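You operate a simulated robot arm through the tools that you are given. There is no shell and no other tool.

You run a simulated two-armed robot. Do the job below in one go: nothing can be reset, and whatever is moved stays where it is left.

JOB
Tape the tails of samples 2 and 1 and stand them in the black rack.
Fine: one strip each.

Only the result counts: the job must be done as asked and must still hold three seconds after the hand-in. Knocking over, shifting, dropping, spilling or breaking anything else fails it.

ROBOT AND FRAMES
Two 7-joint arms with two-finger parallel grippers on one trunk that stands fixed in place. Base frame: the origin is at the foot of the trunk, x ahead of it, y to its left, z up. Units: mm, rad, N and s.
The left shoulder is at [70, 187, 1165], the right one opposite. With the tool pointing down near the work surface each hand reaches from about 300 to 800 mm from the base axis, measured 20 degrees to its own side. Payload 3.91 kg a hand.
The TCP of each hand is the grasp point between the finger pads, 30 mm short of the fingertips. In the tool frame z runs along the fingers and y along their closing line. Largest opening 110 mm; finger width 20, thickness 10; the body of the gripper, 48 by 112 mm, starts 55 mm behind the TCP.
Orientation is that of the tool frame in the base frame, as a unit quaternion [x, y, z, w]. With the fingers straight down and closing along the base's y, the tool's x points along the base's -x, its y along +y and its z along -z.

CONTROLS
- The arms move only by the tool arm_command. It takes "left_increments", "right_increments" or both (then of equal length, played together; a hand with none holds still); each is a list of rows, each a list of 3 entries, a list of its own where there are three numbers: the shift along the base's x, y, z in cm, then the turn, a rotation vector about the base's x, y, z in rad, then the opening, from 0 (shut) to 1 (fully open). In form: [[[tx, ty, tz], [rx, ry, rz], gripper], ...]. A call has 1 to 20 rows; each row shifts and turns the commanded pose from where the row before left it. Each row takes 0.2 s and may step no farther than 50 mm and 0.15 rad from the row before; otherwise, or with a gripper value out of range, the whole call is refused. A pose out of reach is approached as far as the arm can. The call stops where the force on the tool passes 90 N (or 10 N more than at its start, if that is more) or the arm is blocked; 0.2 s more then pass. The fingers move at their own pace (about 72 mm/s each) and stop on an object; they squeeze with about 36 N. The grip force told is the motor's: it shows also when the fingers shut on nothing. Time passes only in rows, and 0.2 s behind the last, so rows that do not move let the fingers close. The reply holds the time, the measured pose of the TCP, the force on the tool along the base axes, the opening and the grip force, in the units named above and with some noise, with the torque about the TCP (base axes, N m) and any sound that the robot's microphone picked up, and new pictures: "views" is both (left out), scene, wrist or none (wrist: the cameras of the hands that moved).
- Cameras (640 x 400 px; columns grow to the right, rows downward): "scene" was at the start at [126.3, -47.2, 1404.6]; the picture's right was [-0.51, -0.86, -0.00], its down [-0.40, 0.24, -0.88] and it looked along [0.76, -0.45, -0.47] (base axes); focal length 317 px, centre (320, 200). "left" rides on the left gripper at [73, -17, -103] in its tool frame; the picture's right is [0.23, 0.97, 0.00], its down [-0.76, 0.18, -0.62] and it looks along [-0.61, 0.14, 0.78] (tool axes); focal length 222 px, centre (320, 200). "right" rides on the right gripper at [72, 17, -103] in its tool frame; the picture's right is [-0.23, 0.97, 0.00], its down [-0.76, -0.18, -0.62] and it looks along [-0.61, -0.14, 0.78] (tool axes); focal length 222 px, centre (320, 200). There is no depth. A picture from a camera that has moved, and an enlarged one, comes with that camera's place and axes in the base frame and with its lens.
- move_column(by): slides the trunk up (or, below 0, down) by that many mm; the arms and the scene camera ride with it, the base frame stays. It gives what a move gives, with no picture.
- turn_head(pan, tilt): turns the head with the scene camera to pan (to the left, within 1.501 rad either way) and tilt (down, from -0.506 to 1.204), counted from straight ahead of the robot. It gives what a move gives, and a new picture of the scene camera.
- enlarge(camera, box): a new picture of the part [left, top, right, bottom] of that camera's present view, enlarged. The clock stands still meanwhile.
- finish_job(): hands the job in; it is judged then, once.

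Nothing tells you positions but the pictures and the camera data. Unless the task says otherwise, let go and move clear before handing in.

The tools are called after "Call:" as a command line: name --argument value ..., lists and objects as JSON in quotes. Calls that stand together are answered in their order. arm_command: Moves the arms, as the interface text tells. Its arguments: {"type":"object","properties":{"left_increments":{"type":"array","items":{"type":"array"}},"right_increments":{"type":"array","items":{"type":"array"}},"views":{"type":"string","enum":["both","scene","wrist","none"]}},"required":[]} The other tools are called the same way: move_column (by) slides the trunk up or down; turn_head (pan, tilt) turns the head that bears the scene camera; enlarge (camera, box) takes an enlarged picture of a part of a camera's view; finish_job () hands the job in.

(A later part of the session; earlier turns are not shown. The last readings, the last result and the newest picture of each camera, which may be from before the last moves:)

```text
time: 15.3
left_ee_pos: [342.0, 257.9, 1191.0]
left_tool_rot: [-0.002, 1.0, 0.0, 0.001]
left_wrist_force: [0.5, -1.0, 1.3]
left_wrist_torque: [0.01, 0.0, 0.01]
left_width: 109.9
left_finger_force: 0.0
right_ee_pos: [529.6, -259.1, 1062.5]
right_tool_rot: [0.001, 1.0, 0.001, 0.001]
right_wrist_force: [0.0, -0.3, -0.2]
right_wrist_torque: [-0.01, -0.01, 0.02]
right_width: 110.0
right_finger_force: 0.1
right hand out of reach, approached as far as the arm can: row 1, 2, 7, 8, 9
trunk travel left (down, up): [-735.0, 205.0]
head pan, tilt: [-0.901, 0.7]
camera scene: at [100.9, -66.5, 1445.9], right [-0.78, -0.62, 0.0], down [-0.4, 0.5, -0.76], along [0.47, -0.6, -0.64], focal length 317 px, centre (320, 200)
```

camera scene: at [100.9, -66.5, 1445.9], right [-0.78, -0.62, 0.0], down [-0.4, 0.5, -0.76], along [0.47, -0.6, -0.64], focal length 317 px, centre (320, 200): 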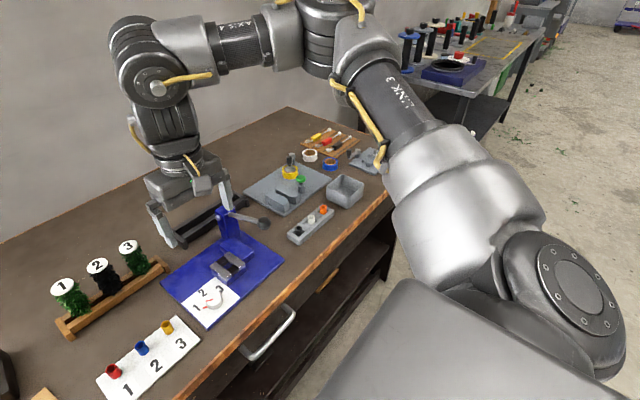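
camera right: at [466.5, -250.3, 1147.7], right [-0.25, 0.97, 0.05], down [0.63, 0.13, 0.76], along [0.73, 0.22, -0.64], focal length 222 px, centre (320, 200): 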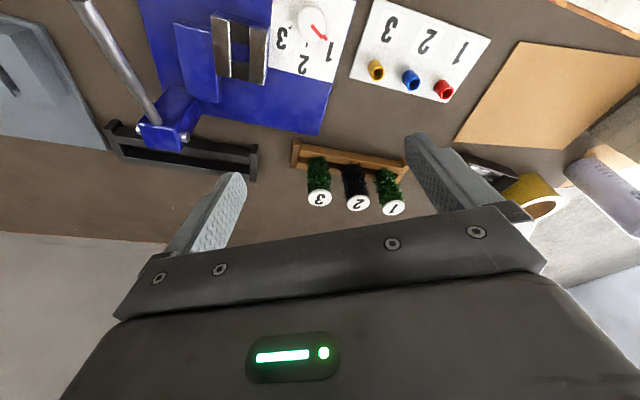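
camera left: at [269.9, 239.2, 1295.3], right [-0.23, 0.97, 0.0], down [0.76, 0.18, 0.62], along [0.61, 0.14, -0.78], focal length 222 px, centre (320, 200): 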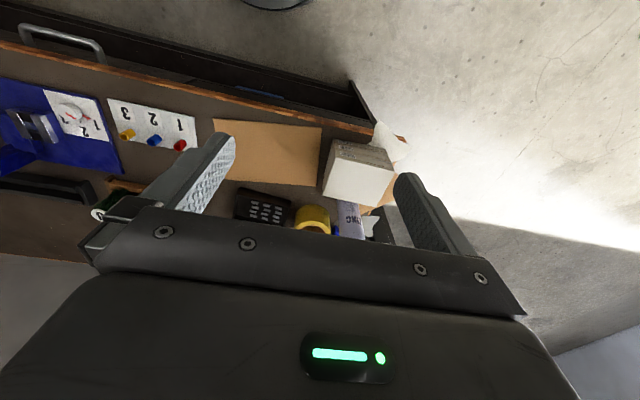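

Removing the tilt cut the reach further, so a shoulder or elbow joint seems to be stuck in this posture. I'll retract to a more neutral place and then swing inward from there.

Call:
arm_command --right_increments '[[[-4, 0, 2], [0, 0, 0], 1], [[-4, 0, 2], [0, 0, 0], 1], [[-4, 0, 2], [0, 0, 0], 1], [[-2, 2, 2], [0, 0, 0], 1], [[0, 4, 0], [0, 0, 0], 1], [[0, 4, 0], [0, 0, 0], 1], [[0, 4, 0], [0, 0, 0], 1]]' --views "scene"

```text
time: 16.9
left_ee_pos: [342.5, 259.5, 1190.8]
left_tool_rot: [-0.002, 1.0, -0.001, 0.0]
left_wrist_force: [-0.5, 0.8, 1.2]
left_wrist_torque: [0.02, 0.0, 0.03]
left_width: 109.9
left_finger_force: 0.0
right_ee_pos: [451.7, -222.7, 1154.8]
right_tool_rot: [0.0, 1.0, 0.0, 0.001]
right_wrist_force: [0.0, 0.3, 0.8]
right_wrist_torque: [-0.02, -0.03, 0.0]
right_width: 110.1
right_finger_force: 0.1
right hand out of reach, approached as far as the arm can: row 3, 4, 5, 6, 7
trunk travel left (down, up): [-735.0, 205.0]
head pan, tilt: [-0.901, 0.7]
camera scene: at [100.1, -64.0, 1446.1], right [-0.78, -0.62, 0.0], down [-0.4, 0.5, -0.77], along [0.48, -0.6, -0.64], focal length 317 px, centre (320, 200)
```

scene: 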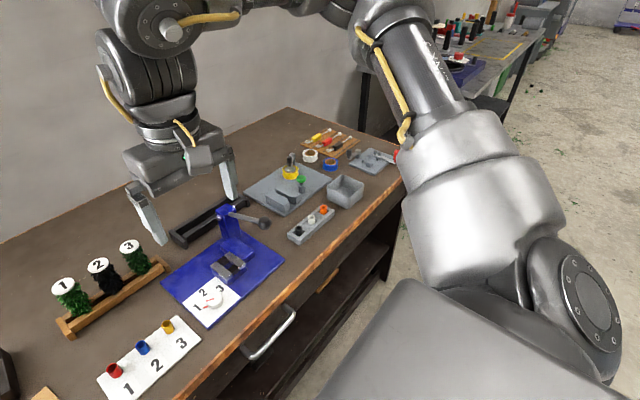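

The limit looks like an inward swing limit that gets worse when the wrist is above the shoulder. I'll lower the hand here over free space and try the inward move again.

Call:
arm_command --right_increments '[[[0, 0, -4.5], [0, 0, 0], 1], [[0, 0, -4.5], [0, 0, 0], 1], [[0, 0, -4.5], [0, 0, 0], 1], [[0, 0, -4], [0, 0, 0], 1], [[0, 4, 0], [0, 0, 0], 1], [[0, 4, 0], [0, 0, 0], 1], [[0, 4, 0], [0, 0, 0], 1]]' --views "both"

```text
time: 18.5
left_ee_pos: [341.9, 257.1, 1191.0]
left_tool_rot: [-0.001, 1.0, 0.0, 0.0]
left_wrist_force: [0.5, 0.2, -0.8]
left_wrist_torque: [-0.02, 0.02, -0.01]
left_width: 110.4
left_finger_force: 0.0
right_ee_pos: [471.4, -222.5, 1065.5]
right_tool_rot: [0.0, 1.0, 0.001, 0.0]
right_wrist_force: [0.3, 0.3, -1.4]
right_wrist_torque: [-0.01, 0.0, 0.02]
right_width: 110.1
right_finger_force: 0.1
right hand out of reach, approached as far as the arm can: row 1, 2, 3, 4, 5, 6, 7
trunk travel left (down, up): [-735.0, 205.0]
head pan, tilt: [-0.901, 0.7]
camera scene: at [101.0, -66.7, 1445.9], right [-0.78, -0.62, 0.0], down [-0.4, 0.5, -0.76], along [0.47, -0.6, -0.64], focal length 317 px, centre (320, 200)
camera right: at [398.4, -206.8, 1170.2], right [0.23, 0.97, 0.0], down [0.76, -0.18, 0.62], along [0.61, -0.14, -0.78], focal length 222 px, centre (320, 200)
```

scene: 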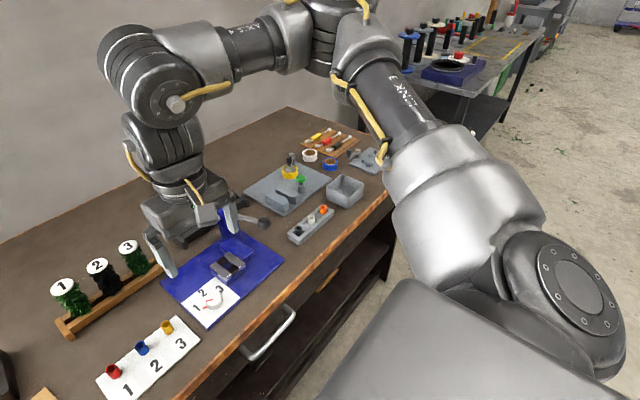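
right: 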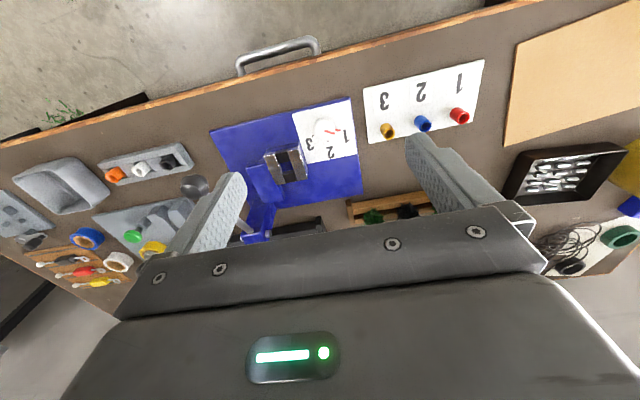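

The arm seems to be in a posture where it cannot go lower or further inward here. I'll go back to where it moved freely, then test inward motion with the trunk higher and the hand lower relative to the shoulder.

Call:
move_column --by 140

Call:
arm_command --right_increments '[[[1, -4, 0], [0, 0, 0], 1], [[2, -4, -1], [0, 0, 0], 1], [[2, -2, -4], [0, 0, 0], 1], [[2, 0, -4], [0, 0, 0], 1], [[2, 0, -4], [0, 0, 0], 1], [[2, 0, -4], [0, 0, 0], 1], [[0, 4, 0], [0, 0, 0], 1], [[0, 4, 0], [0, 0, 0], 1], [[0, 4, 0], [0, 0, 0], 1], [[0, 4, 0], [0, 0, 0], 1]]' --views "scene"

```text
time: 20.2
left_ee_pos: [343.2, 257.6, 1330.7]
left_tool_rot: [-0.002, 1.0, 0.0, 0.0]
left_wrist_force: [0.1, 0.4, -0.1]
left_wrist_torque: [-0.02, 0.0, 0.01]
left_width: 110.0
left_finger_force: 0.0
right_ee_pos: [472.2, -222.5, 1207.0]
right_tool_rot: [0.0, 1.0, 0.001, 0.001]
right_wrist_force: [-0.1, -0.1, 0.1]
right_wrist_torque: [0.01, 0.05, 0.0]
right_width: 109.8
right_finger_force: 0.1
trunk travel left (down, up): [-875.0, 65.0]
head pan, tilt: [-0.901, 0.7]
```

```text
time: 22.4
left_ee_pos: [343.6, 257.8, 1330.8]
left_tool_rot: [-0.001, 1.0, 0.0, 0.001]
left_wrist_force: [-0.2, 0.2, -0.1]
left_wrist_torque: [0.0, 0.0, 0.02]
left_width: 110.1
left_finger_force: 0.0
right_ee_pos: [493.3, -259.1, 1119.6]
right_tool_rot: [0.0, 1.0, 0.002, 0.002]
right_wrist_force: [0.8, 0.5, 0.1]
right_wrist_torque: [-0.01, -0.05, 0.01]
right_width: 110.1
right_finger_force: 0.1
right hand out of reach, approached as far as the arm can: row 5, 6, 7, 8, 9, 10
trunk travel left (down, up): [-875.0, 65.0]
head pan, tilt: [-0.901, 0.7]
camera scene: at [100.4, -65.4, 1586.0], right [-0.78, -0.62, 0.0], down [-0.4, 0.5, -0.77], along [0.48, -0.6, -0.64], focal length 317 px, centre (320, 200)
```

scene: 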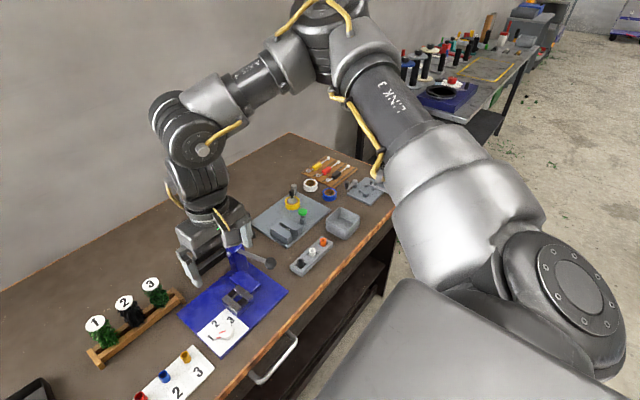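

Raising the trunk did not free it. I'll go back to the initial posture region (trunk at its starting height, hand out to the right), then approach inward at lower height from there, to see whether the arm takes a better posture.

Call:
arm_command --right_increments '[[[-1, -4, 2], [0, 0, 0], 1], [[-2, -4, 2], [0, 0, 0], 1], [[-2, -4, 2], [0, 0, 0], 1], [[-2, -4, 2], [0, 0, 0], 1], [[-2, -4, 2], [0, 0, 0], 1], [[-2, -4, 2], [0, 0, 0], 1], [[0, -3, 4], [0, 0, 0], 1], [[0, 0, 4], [0, 0, 0], 1]]' --left_increments '[[[3, -3, 0], [0, 0, 0], 1], [[3, -3, 0], [0, 0, 0], 1], [[2, -3, 0], [0, 0, 0], 1], [[1, -3, 0], [0, 0, 0], 1], [[1, -3, 0], [0, 0, 0], 1], [[0, 0, 0], [0, 0, 0], 1], [[0, 0, 0], [0, 0, 0], 1], [[0, 0, 0], [0, 0, 0], 1]]' --views "none"

Call:
move_column --by -200

Call:
turn_head --pan -0.45 --tilt 0.75

```text
time: 24.2
left_ee_pos: [440.1, 106.2, 1328.6]
left_tool_rot: [-0.002, 1.0, 0.0, -0.001]
left_wrist_force: [0.0, 0.3, 0.2]
left_wrist_torque: [0.04, -0.01, -0.01]
left_width: 110.1
left_finger_force: 0.1
left hand out of reach, approached as far as the arm can: row 1, 2
right_ee_pos: [382.6, -527.7, 1321.2]
right_tool_rot: [-0.001, 1.0, 0.001, -0.001]
right_wrist_force: [0.4, 0.9, 0.6]
right_wrist_torque: [-0.02, 0.0, 0.01]
right_width: 110.1
right_finger_force: 0.0
trunk travel left (down, up): [-875.0, 65.0]
head pan, tilt: [-0.901, 0.7]
```

```text
time: 26.4
left_ee_pos: [439.4, 103.7, 1129.8]
left_tool_rot: [-0.001, 1.0, 0.0, 0.0]
left_wrist_force: [-0.4, -0.4, 0.4]
left_wrist_torque: [0.0, 0.01, 0.0]
left_width: 110.0
left_finger_force: 0.1
right_ee_pos: [381.7, -529.7, 1120.6]
right_tool_rot: [0.0, 1.0, 0.001, 0.001]
right_wrist_force: [0.4, -0.4, 0.0]
right_wrist_torque: [0.02, 0.01, -0.03]
right_width: 110.0
right_finger_force: 0.0
trunk travel left (down, up): [-675.0, 265.0]
head pan, tilt: [-0.901, 0.7]
```

```text
time: 27.3
left_ee_pos: [439.0, 103.3, 1130.0]
left_tool_rot: [-0.001, 1.0, -0.001, -0.001]
left_wrist_force: [-0.5, 0.5, -0.1]
left_wrist_torque: [-0.03, -0.02, 0.0]
left_width: 109.9
left_finger_force: 0.1
right_ee_pos: [382.5, -529.6, 1119.6]
right_tool_rot: [0.0, 1.0, 0.001, 0.002]
right_wrist_force: [0.8, 0.0, 0.0]
right_wrist_torque: [0.01, 0.01, 0.02]
right_width: 109.8
right_finger_force: 0.0
trunk travel left (down, up): [-675.0, 265.0]
head pan, tilt: [-0.45, 0.75]
camera scene: at [122.7, -36.5, 1381.7], right [-0.44, -0.9, 0.0], down [-0.61, 0.3, -0.73], along [0.66, -0.32, -0.68], focal length 317 px, centre (320, 200)
```

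scene: 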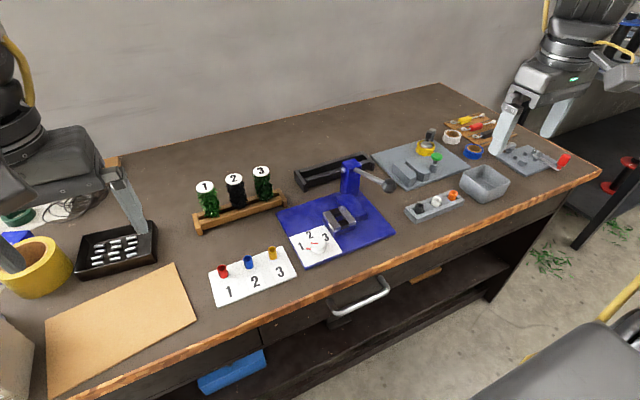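

The overview is good now. I'll test a lower, inward path for the right hand in free space above the bench front.

Call:
arm_command --right_increments '[[[1, 3, -3], [0, 0, 0], 1], [[1, 3, -3], [0, 0, 0], 1], [[1, 3, -3], [0, 0, 0], 1], [[1, 4, -2], [0, 0, 0], 1], [[1, 4, 0], [0, 0, 0], 1], [[1, 4, 0], [0, 0, 0], 1], [[1, 4, 0], [0, 0, 0], 1], [[0, 4, 0], [0, 0, 0], 1], [[0, 4, 0], [0, 0, 0], 1]]' --views "scene"

```text
time: 29.3
left_ee_pos: [440.8, 106.9, 1129.9]
left_tool_rot: [-0.002, 1.0, 0.0, 0.0]
left_wrist_force: [-0.8, -0.6, -1.1]
left_wrist_torque: [-0.01, 0.0, -0.02]
left_width: 110.1
left_finger_force: 0.1
right_ee_pos: [469.2, -220.4, 1013.2]
right_tool_rot: [-0.001, 1.0, 0.0, -0.001]
right_wrist_force: [-0.3, -0.2, 0.4]
right_wrist_torque: [-0.01, -0.03, 0.04]
right_width: 110.1
right_finger_force: 0.1
right hand out of reach, approached as far as the arm can: row 8, 9
trunk travel left (down, up): [-675.0, 265.0]
head pan, tilt: [-0.45, 0.75]
camera scene: at [122.8, -32.9, 1381.8], right [-0.44, -0.9, 0.0], down [-0.61, 0.3, -0.73], along [0.66, -0.32, -0.68], focal length 317 px, centre (320, 200)
```

scene: 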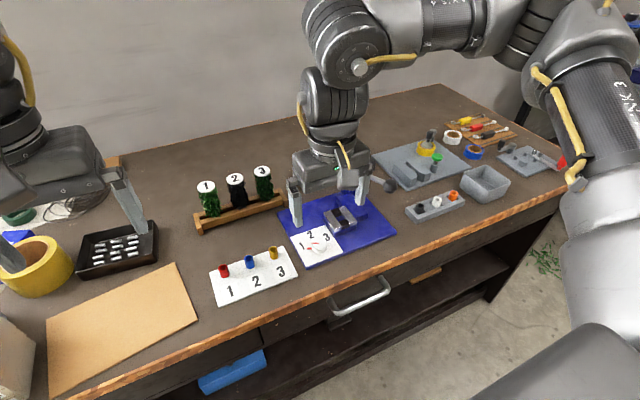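

The limit is at the same place as before, so it is deterministic. I'll check whether turning the tool yaw the other way (clockwise) lets the hand move inward.

Call:
arm_command --right_increments '[[[0, 0, 0], [0, 0, -0.14], 1], [[0, 0, 0], [0, 0, -0.14], 1], [[0, 0, 0], [0, 0, -0.14], 1], [[0, 0, 0], [0, 0, -0.14], 1], [[0, 0, 0], [0, 0, -0.14], 1], [[0, 0, 0], [0, 0, -0.14], 1], [[0, 4, 0], [0, 0, 0], 1], [[0, 4, 0], [0, 0, 0], 1]]' --views "none"

```text
time: 31.1
left_ee_pos: [439.3, 103.5, 1128.9]
left_tool_rot: [-0.001, 1.0, -0.001, 0.0]
left_wrist_force: [0.6, 0.1, 0.4]
left_wrist_torque: [0.02, 0.03, 0.01]
left_width: 110.0
left_finger_force: 0.0
right_ee_pos: [483.8, -226.7, 1017.0]
right_tool_rot: [0.032, 0.999, 0.004, -0.002]
right_wrist_force: [-0.9, -1.1, 0.2]
right_wrist_torque: [-0.02, -0.01, -0.01]
right_width: 110.0
right_finger_force: 0.0
right hand out of reach, approached as far as the arm can: row 1, 2, 3, 4, 5, 6, 7, 8
trunk travel left (down, up): [-675.0, 265.0]
head pan, tilt: [-0.45, 0.75]
```

The tool cannot yaw clockwise here at all, so a wrist joint is at its limit. I'll turn it strongly counter-clockwise and try the inward move again.

Call:
arm_command --right_increments '[[[0, 0, 0], [0, 0, 0.14], 1], [[0, 0, 0], [0, 0, 0.14], 1], [[0, 0, 0], [0, 0, 0.14], 1], [[0, 0, 0], [0, 0, 0.14], 1], [[0, 0, 0], [0, 0, 0.14], 1], [[0, 0, 0], [0, 0, 0.14], 1], [[0, 0, 0], [0, 0, 0.14], 1], [[0, 0, 0], [0, 0, 0.14], 1], [[0, 0, 0], [0, 0, 0.14], 1], [[0, 4, 0], [0, 0, 0], 1], [[0, 4, 0], [0, 0, 0], 1], [[0, 4, 0], [0, 0, 0], 1]]' --views "scene"

```text
time: 33.7
left_ee_pos: [439.1, 104.7, 1129.6]
left_tool_rot: [-0.002, 1.0, 0.0, 0.0]
left_wrist_force: [-0.4, -0.3, 0.3]
left_wrist_torque: [-0.02, -0.02, 0.03]
left_width: 110.2
left_finger_force: 0.0
right_ee_pos: [455.1, -216.3, 1017.5]
right_tool_rot: [-0.563, 0.826, 0.004, -0.003]
right_wrist_force: [-0.7, 0.1, 0.4]
right_wrist_torque: [0.02, 0.01, 0.01]
right_width: 109.9
right_finger_force: 0.0
right hand out of reach, approached as far as the arm can: row 10, 11, 12
trunk travel left (down, up): [-675.0, 265.0]
head pan, tilt: [-0.45, 0.75]
camera scene: at [122.6, -36.1, 1381.7], right [-0.44, -0.9, 0.0], down [-0.61, 0.3, -0.73], along [0.66, -0.32, -0.68], focal length 317 px, centre (320, 200)
```

scene: 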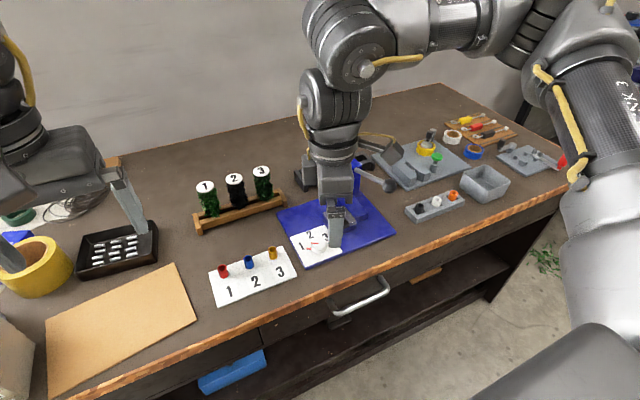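

Yaw is not the whole story: the left arm works inward fine, so it probably holds a different elbow posture. I'll look at both arms' postures with the head camera.

Call:
turn_head --pan 0.8 --tilt 0.2

Call:
turn_head --pan -0.8 --tilt 0.2

```text
time: 35.1
left_ee_pos: [439.0, 103.3, 1129.4]
left_tool_rot: [-0.002, 1.0, 0.0, 0.0]
left_wrist_force: [0.7, -0.3, 0.3]
left_wrist_torque: [-0.02, 0.0, 0.03]
left_width: 110.0
left_finger_force: 0.1
right_ee_pos: [455.1, -215.7, 1017.2]
right_tool_rot: [-0.563, 0.826, 0.003, -0.002]
right_wrist_force: [-0.1, 0.3, 0.1]
right_wrist_torque: [-0.01, -0.04, 0.01]
right_width: 110.1
right_finger_force: 0.0
trunk travel left (down, up): [-675.0, 265.0]
head pan, tilt: [0.799, 0.201]
camera scene: at [113.2, 66.6, 1431.3], right [0.72, -0.7, 0.0], down [-0.14, -0.14, -0.98], along [0.68, 0.7, -0.2], focal length 317 px, centre (320, 200)
```

scene: 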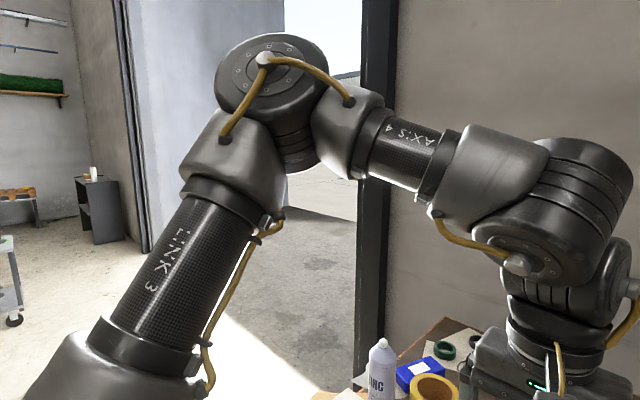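

```text
time: 36.8
left_ee_pos: [439.4, 102.9, 1129.9]
left_tool_rot: [-0.002, 1.0, 0.0, 0.001]
left_wrist_force: [0.2, 0.0, 0.2]
left_wrist_torque: [0.0, 0.01, 0.0]
left_width: 110.2
left_finger_force: 0.1
right_ee_pos: [455.8, -217.0, 1016.0]
right_tool_rot: [-0.563, 0.826, 0.001, -0.002]
right_wrist_force: [0.2, -0.2, -0.4]
right_wrist_torque: [-0.03, -0.01, -0.04]
right_width: 110.0
right_finger_force: 0.0
trunk travel left (down, up): [-675.0, 265.0]
head pan, tilt: [-0.799, 0.201]
camera scene: at [113.2, -66.9, 1431.3], right [-0.72, -0.7, 0.0], down [-0.14, 0.14, -0.98], along [0.68, -0.7, -0.2], focal length 317 px, centre (320, 200)
```

scene: 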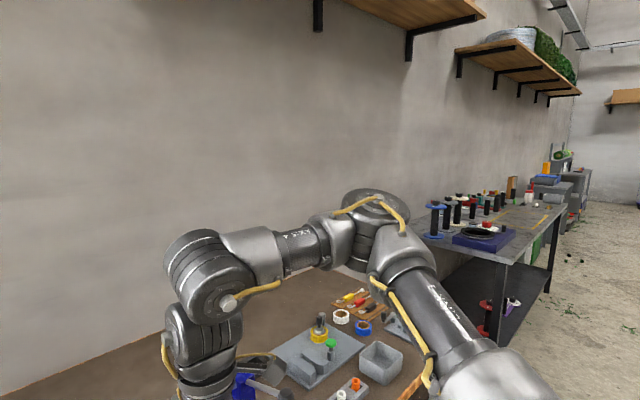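

The right elbow sticks out sideways with the forearm level, while the left elbow is up, so the right arm needs its elbow raised. I'll move away from this limit and turn the tool clockwise, which should push the elbow up.

Call:
arm_command --right_increments '[[[1, -4, 1], [0, 0, -0.14], 1], [[1, -4, 1], [0, 0, -0.14], 1], [[1, -4, 1], [0, 0, -0.14], 1], [[1, -4, 0], [0, 0, -0.14], 1], [[0, 0, 0], [0, 0, -0.14], 1], [[0, 0, 0], [0, 0, -0.14], 1], [[0, 0, 0], [0, 0, -0.14], 1], [[0, 0, 0], [0, 0, -0.14], 1], [[0, 0, 0], [0, 0, -0.14], 1], [[0, 0, 0], [0, 0, -0.14], 1], [[0, 0, 0], [0, 0, -0.14], 1], [[0, 0, 0], [0, 0, -0.14], 1], [[0, 0, 0], [0, 0, -0.14], 1], [[0, 0, 0], [0, 0, -0.14], 1]]' --views "scene"

```text
time: 39.8
left_ee_pos: [439.0, 103.8, 1129.8]
left_tool_rot: [-0.001, 1.0, 0.0, 0.0]
left_wrist_force: [-0.3, 0.7, 0.4]
left_wrist_torque: [0.02, 0.0, 0.03]
left_width: 110.1
left_finger_force: 0.1
right_ee_pos: [492.4, -415.0, 1068.9]
right_tool_rot: [0.308, 0.951, 0.003, 0.002]
right_wrist_force: [0.2, 0.2, 1.1]
right_wrist_torque: [0.0, 0.0, -0.01]
right_width: 109.8
right_finger_force: 0.1
right hand out of reach, approached as far as the arm can: row 13, 14
trunk travel left (down, up): [-675.0, 265.0]
head pan, tilt: [-0.799, 0.201]
camera scene: at [111.6, -65.9, 1431.5], right [-0.72, -0.7, 0.0], down [-0.14, 0.14, -0.98], along [0.68, -0.7, -0.2], focal length 317 px, centre (320, 200)
```

scene: 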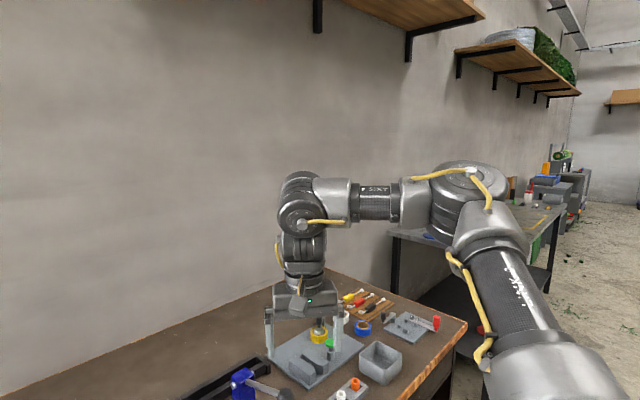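

The elbow is still out to the side. I'll try lifting the hand high, well above the shoulder line, and swinging inward there.

Call:
arm_command --right_increments '[[[0, 0, 4], [0, 0, 0.12], 1], [[0, 0, 4], [0, 0, 0.12], 1], [[0, 0, 4], [0, 0, 0.12], 1], [[0, 0, 4], [0, 0, 0.12], 1], [[0, 0, 4], [0, 0, 0.12], 1], [[0, 4, 2], [0, 0, 0], 1], [[0, 4, 2], [0, 0, 0], 1], [[0, 4, 0], [0, 0, 0], 1], [[0, 4, 0], [0, 0, 0], 1], [[0, 4, 0], [0, 0, 0], 1], [[0, 4, 0], [0, 0, 0], 1]]' --views "scene"

```text
time: 42.2
left_ee_pos: [438.4, 103.7, 1129.0]
left_tool_rot: [-0.001, 1.0, 0.0, 0.001]
left_wrist_force: [-1.0, -0.1, -0.4]
left_wrist_torque: [-0.01, 0.0, -0.01]
left_width: 109.9
left_finger_force: 0.1
right_ee_pos: [407.7, -233.7, 1195.9]
right_tool_rot: [0.011, 1.0, 0.005, -0.001]
right_wrist_force: [-0.1, -0.7, -0.3]
right_wrist_torque: [0.02, 0.0, 0.01]
right_width: 109.9
right_finger_force: 0.1
right hand out of reach, approached as far as the arm can: row 4, 5, 6, 7, 8, 9, 10, 11
trunk travel left (down, up): [-675.0, 265.0]
head pan, tilt: [-0.799, 0.201]
camera scene: at [113.2, -67.1, 1431.3], right [-0.72, -0.7, 0.0], down [-0.14, 0.14, -0.98], along [0.68, -0.7, -0.2], focal length 317 px, centre (320, 200)
```

scene: 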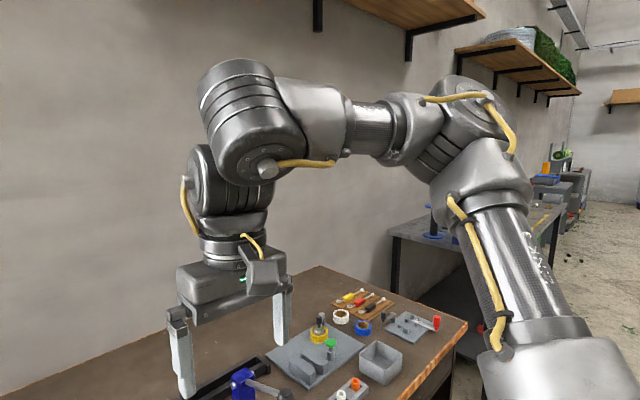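

The elbow rose a little and the wrist bend may now be limiting. I'll tilt the fingers inward (toward +y) to relax the wrist and see whether the hand can then swing further inward.

Call:
arm_command --right_increments '[[[0, 0, 0], [0.12, 0, 0], 1], [[0, 0, 0], [0.12, 0, 0], 1], [[0, 0, 0], [0.12, 0, 0], 1], [[0, 4, 0], [0, 0, 0], 1], [[0, 4, 0], [0, 0, 0], 1], [[0, 4, 0], [0, 0, 0], 1], [[0, 4, 0], [0, 0, 0], 1]]' --views "scene"

```text
time: 43.8
left_ee_pos: [437.9, 103.0, 1129.7]
left_tool_rot: [-0.002, 1.0, 0.0, 0.001]
left_wrist_force: [0.1, -0.9, 0.9]
left_wrist_torque: [-0.01, -0.05, -0.03]
left_width: 110.0
left_finger_force: 0.0
right_ee_pos: [429.6, -203.1, 1215.1]
right_tool_rot: [0.013, 0.983, 0.182, -0.003]
right_wrist_force: [0.6, 0.2, 0.3]
right_wrist_torque: [-0.03, -0.03, -0.02]
right_width: 110.0
right_finger_force: 0.1
right hand out of reach, approached as far as the arm can: row 4, 5, 6, 7
trunk travel left (down, up): [-675.0, 265.0]
head pan, tilt: [-0.799, 0.201]
camera scene: at [112.0, -67.6, 1431.4], right [-0.72, -0.7, 0.0], down [-0.14, 0.14, -0.98], along [0.68, -0.7, -0.2], focal length 317 px, centre (320, 200)
```

scene: 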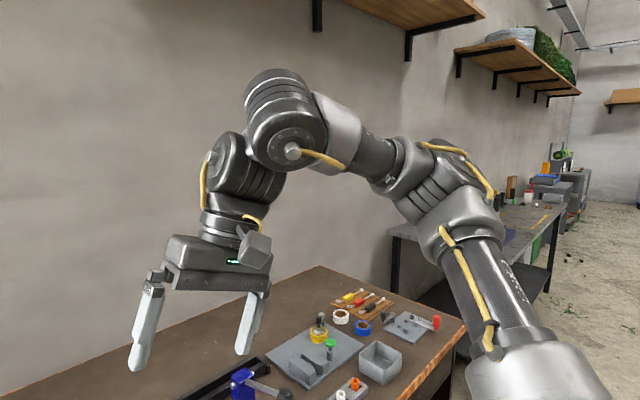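

The elbow just drops as I go inward. I'll try a loop: stretch the arm out, roll the tool about the arm axis so the elbow plane turns, then retract and roll back. This is all in free air on the right side.

Call:
arm_command --right_increments '[[[1.55, -3.47, -2.05], [-0.121, 0, 0], 1], [[1.55, -3.47, -2.05], [-0.121, 0, 0], 1], [[1.55, -3.47, -2.05], [-0.121, 0, 0], 1], [[1.55, -3.47, -2.05], [0, 0, 0], 1], [[1.55, -3.47, -2.05], [0, 0, 0], 1], [[1.55, -3.47, -2.05], [0, 0, 0], 1], [[1.55, -3.47, -2.05], [0, 0, 0], 1], [[1.55, -3.47, -2.05], [0, 0, 0], 1], [[1.55, -3.47, -2.05], [0, 0, 0], 1], [[1.55, -3.47, -2.05], [0, 0, 0], 1], [[1.55, -3.47, -2.05], [0, 0, 0], 1]]' --views "scene"

Call:
arm_command --right_increments '[[[-1.56, -2.25, 0.17], [-0.1025, 0.0713, 0], 1], [[-1.54, -2.21, 0.51], [-0.1025, 0.0713, 0], 1], [[-1.49, -2.15, 0.84], [-0.1025, 0.0713, 0], 1], [[-1.42, -2.04, 1.16], [-0.1025, 0.0713, 0], 1], [[-1.33, -1.91, 1.47], [-0.1025, 0.0713, 0], 1], [[-1.21, -1.74, 1.74], [-0.1025, 0.0713, 0], 1], [[-1.08, -1.55, 2.0], [-0.1025, 0.0713, 0], 1], [[-0.93, -1.34, 2.2], [-0.1025, 0.0713, 0], 1]]' --views "scene"

```text
time: 46.2
left_ee_pos: [440.5, 101.8, 1128.4]
left_tool_rot: [-0.002, 1.0, 0.001, 0.0]
left_wrist_force: [0.4, -0.3, -0.6]
left_wrist_torque: [-0.01, 0.03, -0.05]
left_width: 110.0
left_finger_force: 0.0
right_ee_pos: [602.6, -585.2, 984.9]
right_tool_rot: [0.012, 1.0, 0.001, -0.002]
right_wrist_force: [1.3, 0.6, -0.1]
right_wrist_torque: [-0.01, 0.03, 0.06]
right_width: 110.0
right_finger_force: 0.1
trunk travel left (down, up): [-675.0, 265.0]
head pan, tilt: [-0.799, 0.201]
camera scene: at [115.0, -68.5, 1431.1], right [-0.72, -0.7, 0.0], down [-0.14, 0.14, -0.98], along [0.68, -0.7, -0.2], focal length 317 px, centre (320, 200)
```

scene: 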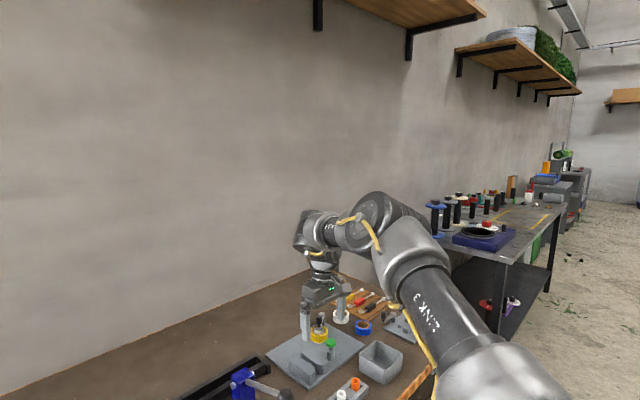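

```text
time: 48.0
left_ee_pos: [438.9, 101.6, 1129.7]
left_tool_rot: [-0.002, 1.0, 0.0, 0.001]
left_wrist_force: [-0.1, -0.8, 0.7]
left_wrist_torque: [-0.04, -0.02, 0.0]
left_width: 109.8
left_finger_force: 0.1
right_ee_pos: [447.0, -762.3, 1055.1]
right_tool_rot: [0.011, 0.878, -0.395, -0.268]
right_wrist_force: [-0.5, -0.4, 0.4]
right_wrist_torque: [0.03, -0.02, -0.04]
right_width: 110.1
right_finger_force: 0.1
right hand out of reach, approached as far as the arm can: row 2, 3, 4, 5, 6, 7, 8
trunk travel left (down, up): [-675.0, 265.0]
head pan, tilt: [-0.799, 0.201]
camera scene: at [112.7, -67.6, 1431.3], right [-0.72, -0.7, 0.0], down [-0.14, 0.14, -0.98], along [0.68, -0.7, -0.2], focal length 317 px, centre (320, 200)
```

scene: 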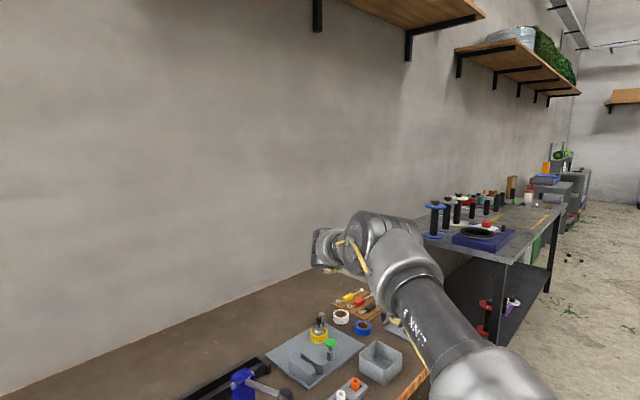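

The stretched arm's elbow plane has turned somewhat. Now I'll retract with the tool rolled, then roll back to straight down.

Call:
arm_command --right_increments '[[[-3, 3.5, 1], [0, 0, 0], 1], [[-3, 3.5, 1], [0, 0, 0], 1], [[-3, 3.5, 1], [0, 0, 0], 1], [[-3, 3.5, 1], [0, 0, 0], 1], [[0.93, 1.34, -2.2], [0.1025, -0.0713, 0], 1], [[1.08, 1.55, -2.0], [0.1025, -0.0713, 0], 1], [[1.21, 1.74, -1.74], [0.1025, -0.0713, 0], 1], [[1.33, 1.91, -1.47], [0.1025, -0.0713, 0], 1], [[1.42, 2.04, -1.16], [0.1025, -0.0713, 0], 1], [[1.49, 2.15, -0.84], [0.1025, -0.0713, 0], 1], [[1.54, 2.21, -0.51], [0.1025, -0.0713, 0], 1], [[1.56, 2.25, -0.17], [0.0975, -0.062, 0], 1]]' --views "scene"

```text
time: 50.6
left_ee_pos: [438.6, 103.1, 1130.2]
left_tool_rot: [-0.002, 1.0, 0.001, 0.0]
left_wrist_force: [-0.4, 0.4, 0.1]
left_wrist_torque: [-0.01, -0.02, 0.04]
left_width: 109.9
left_finger_force: 0.1
right_ee_pos: [413.4, -494.3, 972.2]
right_tool_rot: [0.012, 1.0, 0.0, -0.005]
right_wrist_force: [-0.4, -0.5, -0.3]
right_wrist_torque: [0.0, 0.02, -0.01]
right_width: 109.9
right_finger_force: 0.1
right hand out of reach, approached as far as the arm can: row 2, 3, 4
trunk travel left (down, up): [-675.0, 265.0]
head pan, tilt: [-0.799, 0.201]
camera scene: at [112.9, -67.1, 1431.3], right [-0.72, -0.7, 0.0], down [-0.14, 0.14, -0.98], along [0.68, -0.7, -0.2], focal length 317 px, centre (320, 200)
```

scene: 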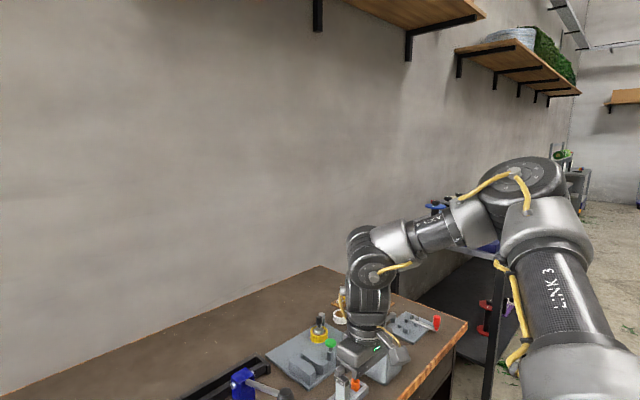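

The elbow is higher with the forearm sloping down. I'll test the inward swing again from here, keeping above the items.

Call:
arm_command --right_increments '[[[0, 2, 4], [0, 0, 0], 1], [[1, 4, 0], [0, 0, 0], 1], [[1, 4, 0], [0, 0, 0], 1], [[1, 4, 0], [0, 0, 0], 1], [[1, 4, 0], [0, 0, 0], 1], [[1, 4, 0], [0, 0, 0], 1], [[1, 4, 0], [0, 0, 0], 1], [[1, 4, 0], [0, 0, 0], 1], [[1, 4, 0], [0, 0, 0], 1], [[1, 4, 0], [0, 0, 0], 1]]' --views "scene"

```text
time: 52.8
left_ee_pos: [440.4, 102.4, 1128.9]
left_tool_rot: [-0.002, 1.0, 0.0, 0.001]
left_wrist_force: [0.9, -0.5, 0.0]
left_wrist_torque: [0.0, 0.0, 0.0]
left_width: 110.0
left_finger_force: 0.1
right_ee_pos: [473.4, -225.3, 1014.1]
right_tool_rot: [0.012, 1.0, 0.001, -0.005]
right_wrist_force: [0.2, -0.5, 0.0]
right_wrist_torque: [0.0, 0.0, 0.02]
right_width: 110.0
right_finger_force: 0.0
right hand out of reach, approached as far as the arm can: row 8, 9, 10
trunk travel left (down, up): [-675.0, 265.0]
head pan, tilt: [-0.799, 0.201]
camera scene: at [114.3, -66.7, 1431.2], right [-0.72, -0.7, 0.0], down [-0.14, 0.14, -0.98], along [0.68, -0.7, -0.2], focal length 317 px, centre (320, 200)
```

scene: 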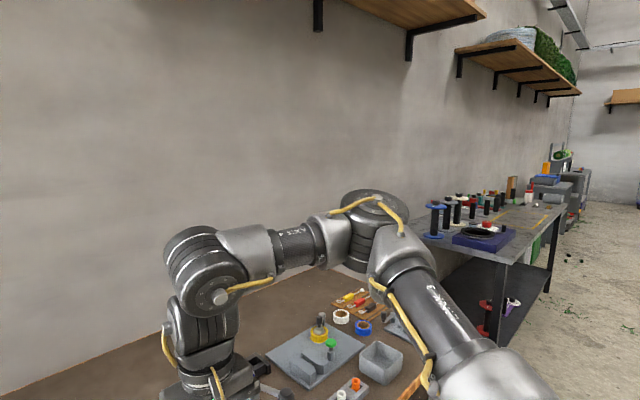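

The posture is the same as before, so the arm's solution depends only on the pose and the right hand simply cannot work in the middle. The left arm must fetch the samples, so I'll test the left hand's reach over the wooden rack.

Call:
turn_head --pan -0.1 --tilt 0.6

Call:
arm_command --left_increments '[[[3.5, -1.7, -1.8], [0, 0, 0], 1], [[3.5, -1.7, -1.8], [0, 0, 0], 1], [[3.5, -1.7, -1.8], [0, 0, 0], 1], [[3.5, -1.7, -1.8], [0, 0, 0], 1], [[3.5, -1.7, -1.8], [0, 0, 0], 1], [[3.5, -1.7, -1.8], [0, 0, 0], 1]]' --right_increments '[[[-1, -4, 1], [0, 0, 0], 1], [[-1, -4, 1], [0, 0, 0], 1], [[-1, -4, 1], [0, 0, 0], 1], [[-1, -4, 1], [0, 0, 0], 1], [[-1, -4, 1], [0, 0, 0], 1], [[-1, -4, 1], [0, 0, 0], 1]]' --views "both"

```text
time: 53.9
left_ee_pos: [439.4, 103.8, 1129.6]
left_tool_rot: [-0.001, 1.0, 0.0, 0.0]
left_wrist_force: [0.0, -0.3, -0.2]
left_wrist_torque: [-0.02, -0.01, 0.0]
left_width: 109.9
left_finger_force: 0.0
right_ee_pos: [473.4, -223.9, 1015.0]
right_tool_rot: [0.012, 1.0, 0.001, -0.005]
right_wrist_force: [-1.7, 0.6, -0.8]
right_wrist_torque: [-0.01, 0.03, -0.02]
right_width: 109.9
right_finger_force: 0.1
trunk travel left (down, up): [-675.0, 265.0]
head pan, tilt: [-0.099, 0.6]
camera scene: at [136.3, -9.0, 1394.6], right [-0.1, -0.99, 0.0], down [-0.56, 0.06, -0.83], along [0.82, -0.08, -0.56], focal length 317 px, centre (320, 200)
```

scene: 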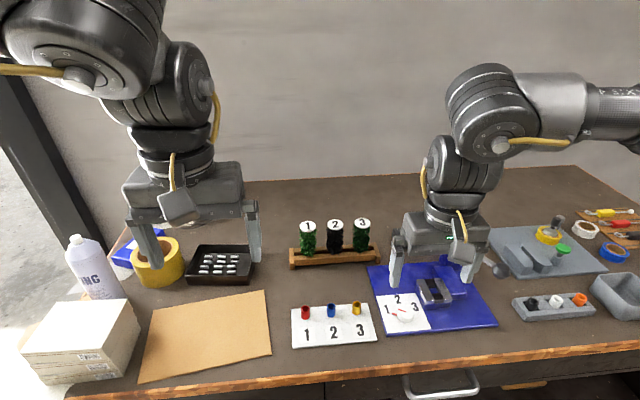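

```text
time: 55.2
left_ee_pos: [599.7, -14.2, 1020.6]
left_tool_rot: [-0.004, 1.0, 0.001, 0.002]
left_wrist_force: [0.3, -0.6, -0.6]
left_wrist_torque: [0.05, 0.04, 0.07]
left_width: 110.2
left_finger_force: 0.0
left hand out of reach, approached as far as the arm can: row 5, 6
right_ee_pos: [412.6, -467.3, 1072.4]
right_tool_rot: [0.012, 1.0, 0.0, -0.006]
right_wrist_force: [-0.3, -0.5, -0.7]
right_wrist_torque: [0.02, 0.02, 0.03]
right_width: 109.9
right_finger_force: 0.1
trunk travel left (down, up): [-675.0, 265.0]
head pan, tilt: [-0.099, 0.6]
camera scene: at [135.7, -11.5, 1394.6], right [-0.1, -1.0, 0.0], down [-0.56, 0.06, -0.83], along [0.82, -0.08, -0.56], focal length 317 px, centre (320, 200)
camera right: at [341.4, -449.2, 1176.7], right [0.25, 0.97, 0.0], down [0.76, -0.2, 0.61], along [0.59, -0.15, -0.79], focal length 222 px, centre (320, 200)
camera left: at [527.4, -32.8, 1124.9], right [-0.23, 0.97, 0.0], down [0.76, 0.18, 0.63], along [0.61, 0.15, -0.78], focal length 222 px, centre (320, 200)
```

scene: 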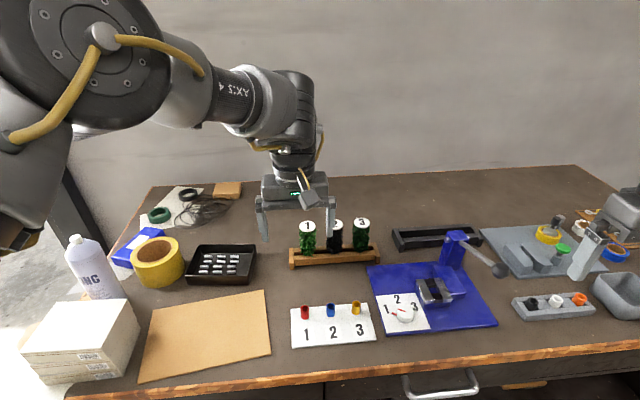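
right: 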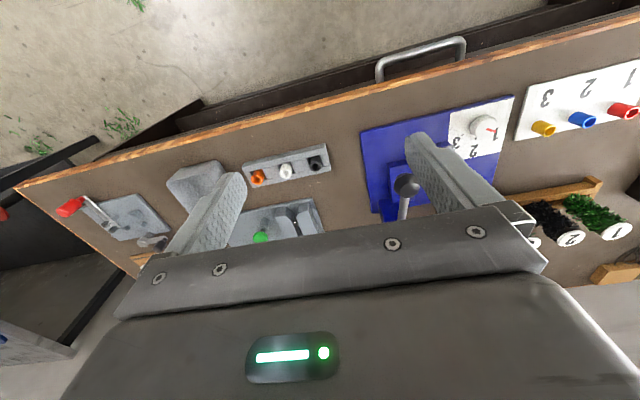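
left: 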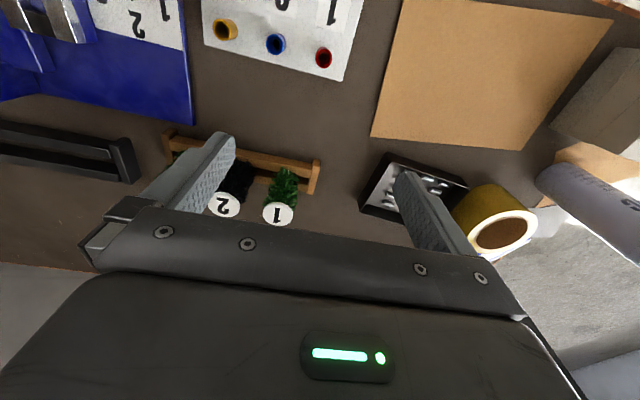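

The left hand stops at about (600, −14) at this height. I'll raise the trunk and add a forward tilt for the left hand, which helped the right arm earlier.

Call:
move_column --by 100

Call:
arm_command --left_increments '[[[1, 0, -2], [0, -0.1, 0], 1], [[1, 0, -2], [0, -0.1, 0], 1], [[2, 0, -2], [0, 0, 0], 1], [[2, 0, -2], [0, 0, 0], 1], [[2, 0, -1], [0, 0, 0], 1], [[2, 0, 0], [0, 0, 0], 1]]' --views "both"

```text
time: 56.6
left_ee_pos: [600.6, -12.0, 1120.2]
left_tool_rot: [-0.003, 1.0, -0.001, 0.001]
left_wrist_force: [0.0, 0.2, -0.5]
left_wrist_torque: [0.01, 0.03, -0.02]
left_width: 110.5
left_finger_force: 0.1
right_ee_pos: [412.9, -465.6, 1171.7]
right_tool_rot: [0.012, 1.0, -0.001, -0.006]
right_wrist_force: [-0.5, 0.1, 0.0]
right_wrist_torque: [0.0, 0.0, 0.0]
right_width: 109.8
right_finger_force: 0.0
trunk travel left (down, up): [-775.0, 165.0]
head pan, tilt: [-0.099, 0.6]
```

```text
time: 58.0
left_ee_pos: [632.3, -22.6, 1036.4]
left_tool_rot: [-0.004, 0.995, -0.003, 0.101]
left_wrist_force: [1.0, -0.3, 0.2]
left_wrist_torque: [0.03, -0.01, -0.02]
left_width: 110.2
left_finger_force: 0.1
left hand out of reach, approached as far as the arm can: row 3, 4, 5, 6
right_ee_pos: [413.4, -465.8, 1172.6]
right_tool_rot: [0.012, 1.0, 0.0, -0.006]
right_wrist_force: [0.3, 0.2, -0.1]
right_wrist_torque: [-0.01, 0.02, -0.03]
right_width: 110.1
right_finger_force: 0.0
trunk travel left (down, up): [-775.0, 165.0]
head pan, tilt: [-0.099, 0.6]
camera scene: at [136.4, -9.2, 1494.5], right [-0.1, -1.0, 0.0], down [-0.56, 0.06, -0.82], along [0.82, -0.08, -0.57], focal length 317 px, centre (320, 200)
camera left: at [540.3, -40.9, 1124.6], right [-0.23, 0.97, -0.05], down [0.62, 0.19, 0.76], along [0.75, 0.14, -0.64], focal length 222 px, centre (320, 200)
```

scene: 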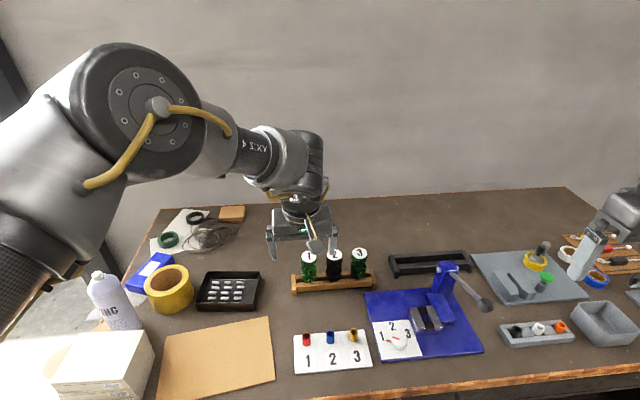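
left: 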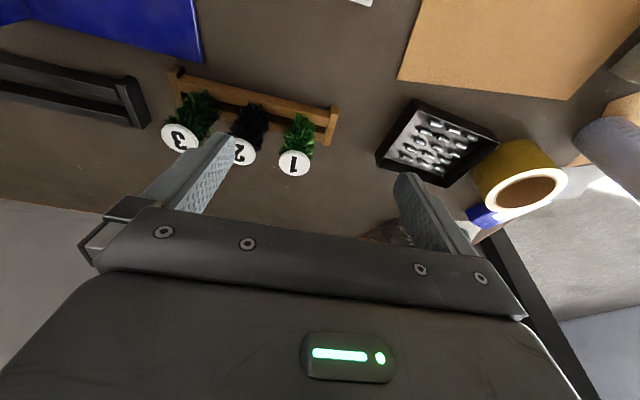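

Tilt gained a little. I'll check whether yawing the left tool clockwise (following the arm's inward direction) frees more reach.

Call:
arm_command --left_increments '[[[0, 0, 0], [0, 0, -0.14], 1], [[0, 0, 0], [0, 0, -0.14], 1], [[0, 0, 0], [0, 0, -0.14], 1], [[0, 0, 0], [0, 0, -0.14], 1], [[2, 0, 0], [0, 0, 0], 1], [[2, 0, 0], [0, 0, 0], 1], [[2, 0, 0], [0, 0, 0], 1]]' --views "none"

```text
time: 59.8
left_ee_pos: [494.7, -61.0, 1040.6]
left_tool_rot: [0.201, 0.977, -0.057, 0.048]
left_wrist_force: [-0.2, 0.6, 0.6]
left_wrist_torque: [-0.04, -0.02, 0.0]
left_width: 109.9
left_finger_force: 0.0
left hand out of reach, approached as far as the arm can: row 1, 2, 3, 4, 5, 6, 7
right_ee_pos: [413.0, -465.5, 1172.2]
right_tool_rot: [0.012, 1.0, 0.0, -0.007]
right_wrist_force: [-0.4, 0.2, -0.1]
right_wrist_torque: [0.02, 0.0, 0.02]
right_width: 110.0
right_finger_force: 0.2
trunk travel left (down, up): [-775.0, 165.0]
head pan, tilt: [-0.099, 0.6]
stopped in row 7 (left hand): the arm was blocked; the commanded pose is now the measured one
```

Clockwise yaw makes it worse: the left arm retreated and was blocked. I'll turn it counter-clockwise instead, then try forward again.

Call:
arm_command --left_increments '[[[0, 0, 2], [0, 0, 0.14], 1], [[0, 0, 0], [0, 0, 0.14], 1], [[0, 0, 0], [0, 0, 0.14], 1], [[0, 0, 0], [0, 0, 0.14], 1], [[0, 0, 0], [0, 0, 0.14], 1], [[0, 0, 0], [0, 0, 0.14], 1], [[0, 0, 0], [0, 0, 0.14], 1]]' --views "scene"

Call:
arm_command --left_increments '[[[4, 1, 0], [0, 0, 0], 1], [[4, 1, 0], [0, 0, 0], 1], [[4, 1, 0], [0, 0, 0], 1], [[4, 0, 0], [0, 0, 0], 1], [[4, 0, 0], [0, 0, 0], 1]]' --views "scene"

```text
time: 61.4
left_ee_pos: [493.4, -60.5, 1060.4]
left_tool_rot: [-0.281, 0.957, -0.025, 0.069]
left_wrist_force: [0.6, -0.9, -0.8]
left_wrist_torque: [0.02, -0.01, -0.02]
left_width: 110.2
left_finger_force: 0.1
right_ee_pos: [412.9, -465.2, 1172.4]
right_tool_rot: [0.012, 1.0, -0.001, -0.006]
right_wrist_force: [0.7, 0.2, 0.4]
right_wrist_torque: [-0.02, -0.07, -0.01]
right_width: 110.3
right_finger_force: 0.0
trunk travel left (down, up): [-775.0, 165.0]
head pan, tilt: [-0.099, 0.6]
camera scene: at [136.0, -9.4, 1494.6], right [-0.1, -1.0, 0.0], down [-0.56, 0.06, -0.82], along [0.82, -0.08, -0.57], focal length 317 px, centre (320, 200)
```

scene: 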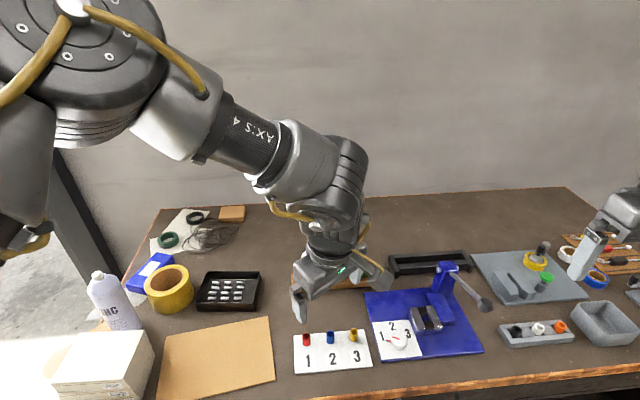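

```text
time: 62.6
left_ee_pos: [686.6, -27.8, 1057.2]
left_tool_rot: [-0.28, 0.957, -0.026, 0.068]
left_wrist_force: [-0.1, 0.2, 0.3]
left_wrist_torque: [0.02, 0.02, 0.0]
left_width: 109.9
left_finger_force: 0.0
left hand out of reach, approached as far as the arm can: row 5
right_ee_pos: [414.0, -465.8, 1172.3]
right_tool_rot: [0.012, 1.0, 0.0, -0.007]
right_wrist_force: [-0.1, -0.5, 0.1]
right_wrist_torque: [0.03, -0.01, -0.04]
right_width: 109.9
right_finger_force: 0.0
trunk travel left (down, up): [-775.0, 165.0]
head pan, tilt: [-0.099, 0.6]
camera scene: at [138.4, -10.6, 1494.4], right [-0.1, -1.0, 0.0], down [-0.56, 0.06, -0.82], along [0.82, -0.08, -0.57], focal length 317 px, centre (320, 200)
```

scene: 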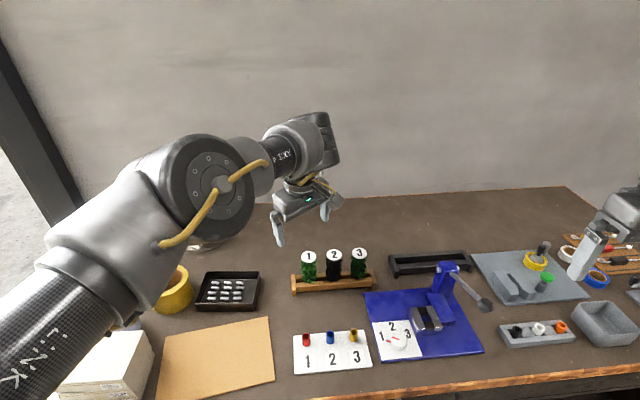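

Counter-clockwise yaw frees the arm: the left hand now reaches (687, −28). The right arm may behave the same way with a strong counter-clockwise yaw when extended, so I'll withdraw the left and test the right.

Call:
arm_command --left_increments '[[[-4, 1, 1], [0, 0, 0], 1], [[-4, 2, 1], [0, 0, 0], 1], [[-4, 2, 1], [0, 0, 0], 1], [[-4, 3, 1], [0, 0, 0], 1], [[-4, 3, 1], [0, 0, 0], 1], [[-3, 3, 1], [0, 0, 0], 1], [[0, 3, 1], [0, 0, 0], 1], [[0, 0, 0], [0, 0, 0], 1], [[0, 0, 0], [0, 0, 0], 1], [[0, 0, 0], [0, 0, 0], 1]]' --right_increments '[[[2, 2, -2], [0, 0, 0.12], 1], [[2, 2, -2], [0, 0, 0.12], 1], [[2, 2, -2], [0, 0, 0.12], 1], [[2, 2, -2], [0, 0, 0.12], 1], [[2, 2, -2], [0, 0, 0.12], 1], [[2, 2, 0], [0, 0, 0.12], 1], [[2, 2, 0], [0, 0, 0.12], 1], [[2, 2, 0], [0, 0, 0.12], 1], [[2, 2, 0], [0, 0, 0.12], 1], [[2, 2, 0], [0, 0, 0.12], 1]]' --views "scene"

```text
refused: row 4 steps farther than a row can; nothing moved
```

Call:
arm_command --left_increments '[[[-4, 1, 1], [0, 0, 0], 1], [[-4, 2, 1], [0, 0, 0], 1], [[-4, 2, 1], [0, 0, 0], 1], [[-3.5, 3, 1], [0, 0, 0], 1], [[-3.5, 3, 1], [0, 0, 0], 1], [[-3, 3, 1], [0, 0, 0], 1], [[0, 3, 1], [0, 0, 0], 1], [[0, 0, 0], [0, 0, 0], 1], [[0, 0, 0], [0, 0, 0], 1], [[0, 0, 0], [0, 0, 0], 1]]' --right_increments '[[[2, 2, -2], [0, 0, 0.12], 1], [[2, 2, -2], [0, 0, 0.12], 1], [[2, 2, -2], [0, 0, 0.12], 1], [[2, 2, -2], [0, 0, 0.12], 1], [[2, 2, -2], [0, 0, 0.12], 1], [[2, 2, 0], [0, 0, 0.12], 1], [[2, 2, 0], [0, 0, 0.12], 1], [[2, 2, 0], [0, 0, 0.12], 1], [[2, 2, 0], [0, 0, 0.12], 1], [[2, 2, 0], [0, 0, 0.12], 1]]' --views "scene"

```text
time: 64.8
left_ee_pos: [466.0, 144.6, 1129.2]
left_tool_rot: [-0.281, 0.957, -0.027, 0.069]
left_wrist_force: [-0.6, 0.0, -0.3]
left_wrist_torque: [0.01, -0.02, 0.01]
left_width: 110.0
left_finger_force: 0.1
right_ee_pos: [566.4, -299.9, 1080.1]
right_tool_rot: [-0.556, 0.831, -0.004, -0.004]
right_wrist_force: [0.3, -0.6, 0.7]
right_wrist_torque: [-0.04, 0.03, -0.01]
right_width: 110.1
right_finger_force: 0.0
right hand out of reach, approached as far as the arm can: row 8, 9, 10
trunk travel left (down, up): [-775.0, 165.0]
head pan, tilt: [-0.099, 0.6]
camera scene: at [136.1, -7.6, 1494.5], right [-0.1, -1.0, 0.0], down [-0.56, 0.06, -0.82], along [0.82, -0.08, -0.57], focal length 317 px, centre (320, 200)
```

scene: 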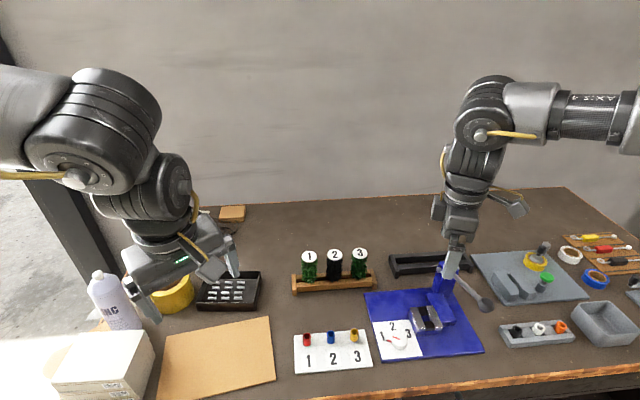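

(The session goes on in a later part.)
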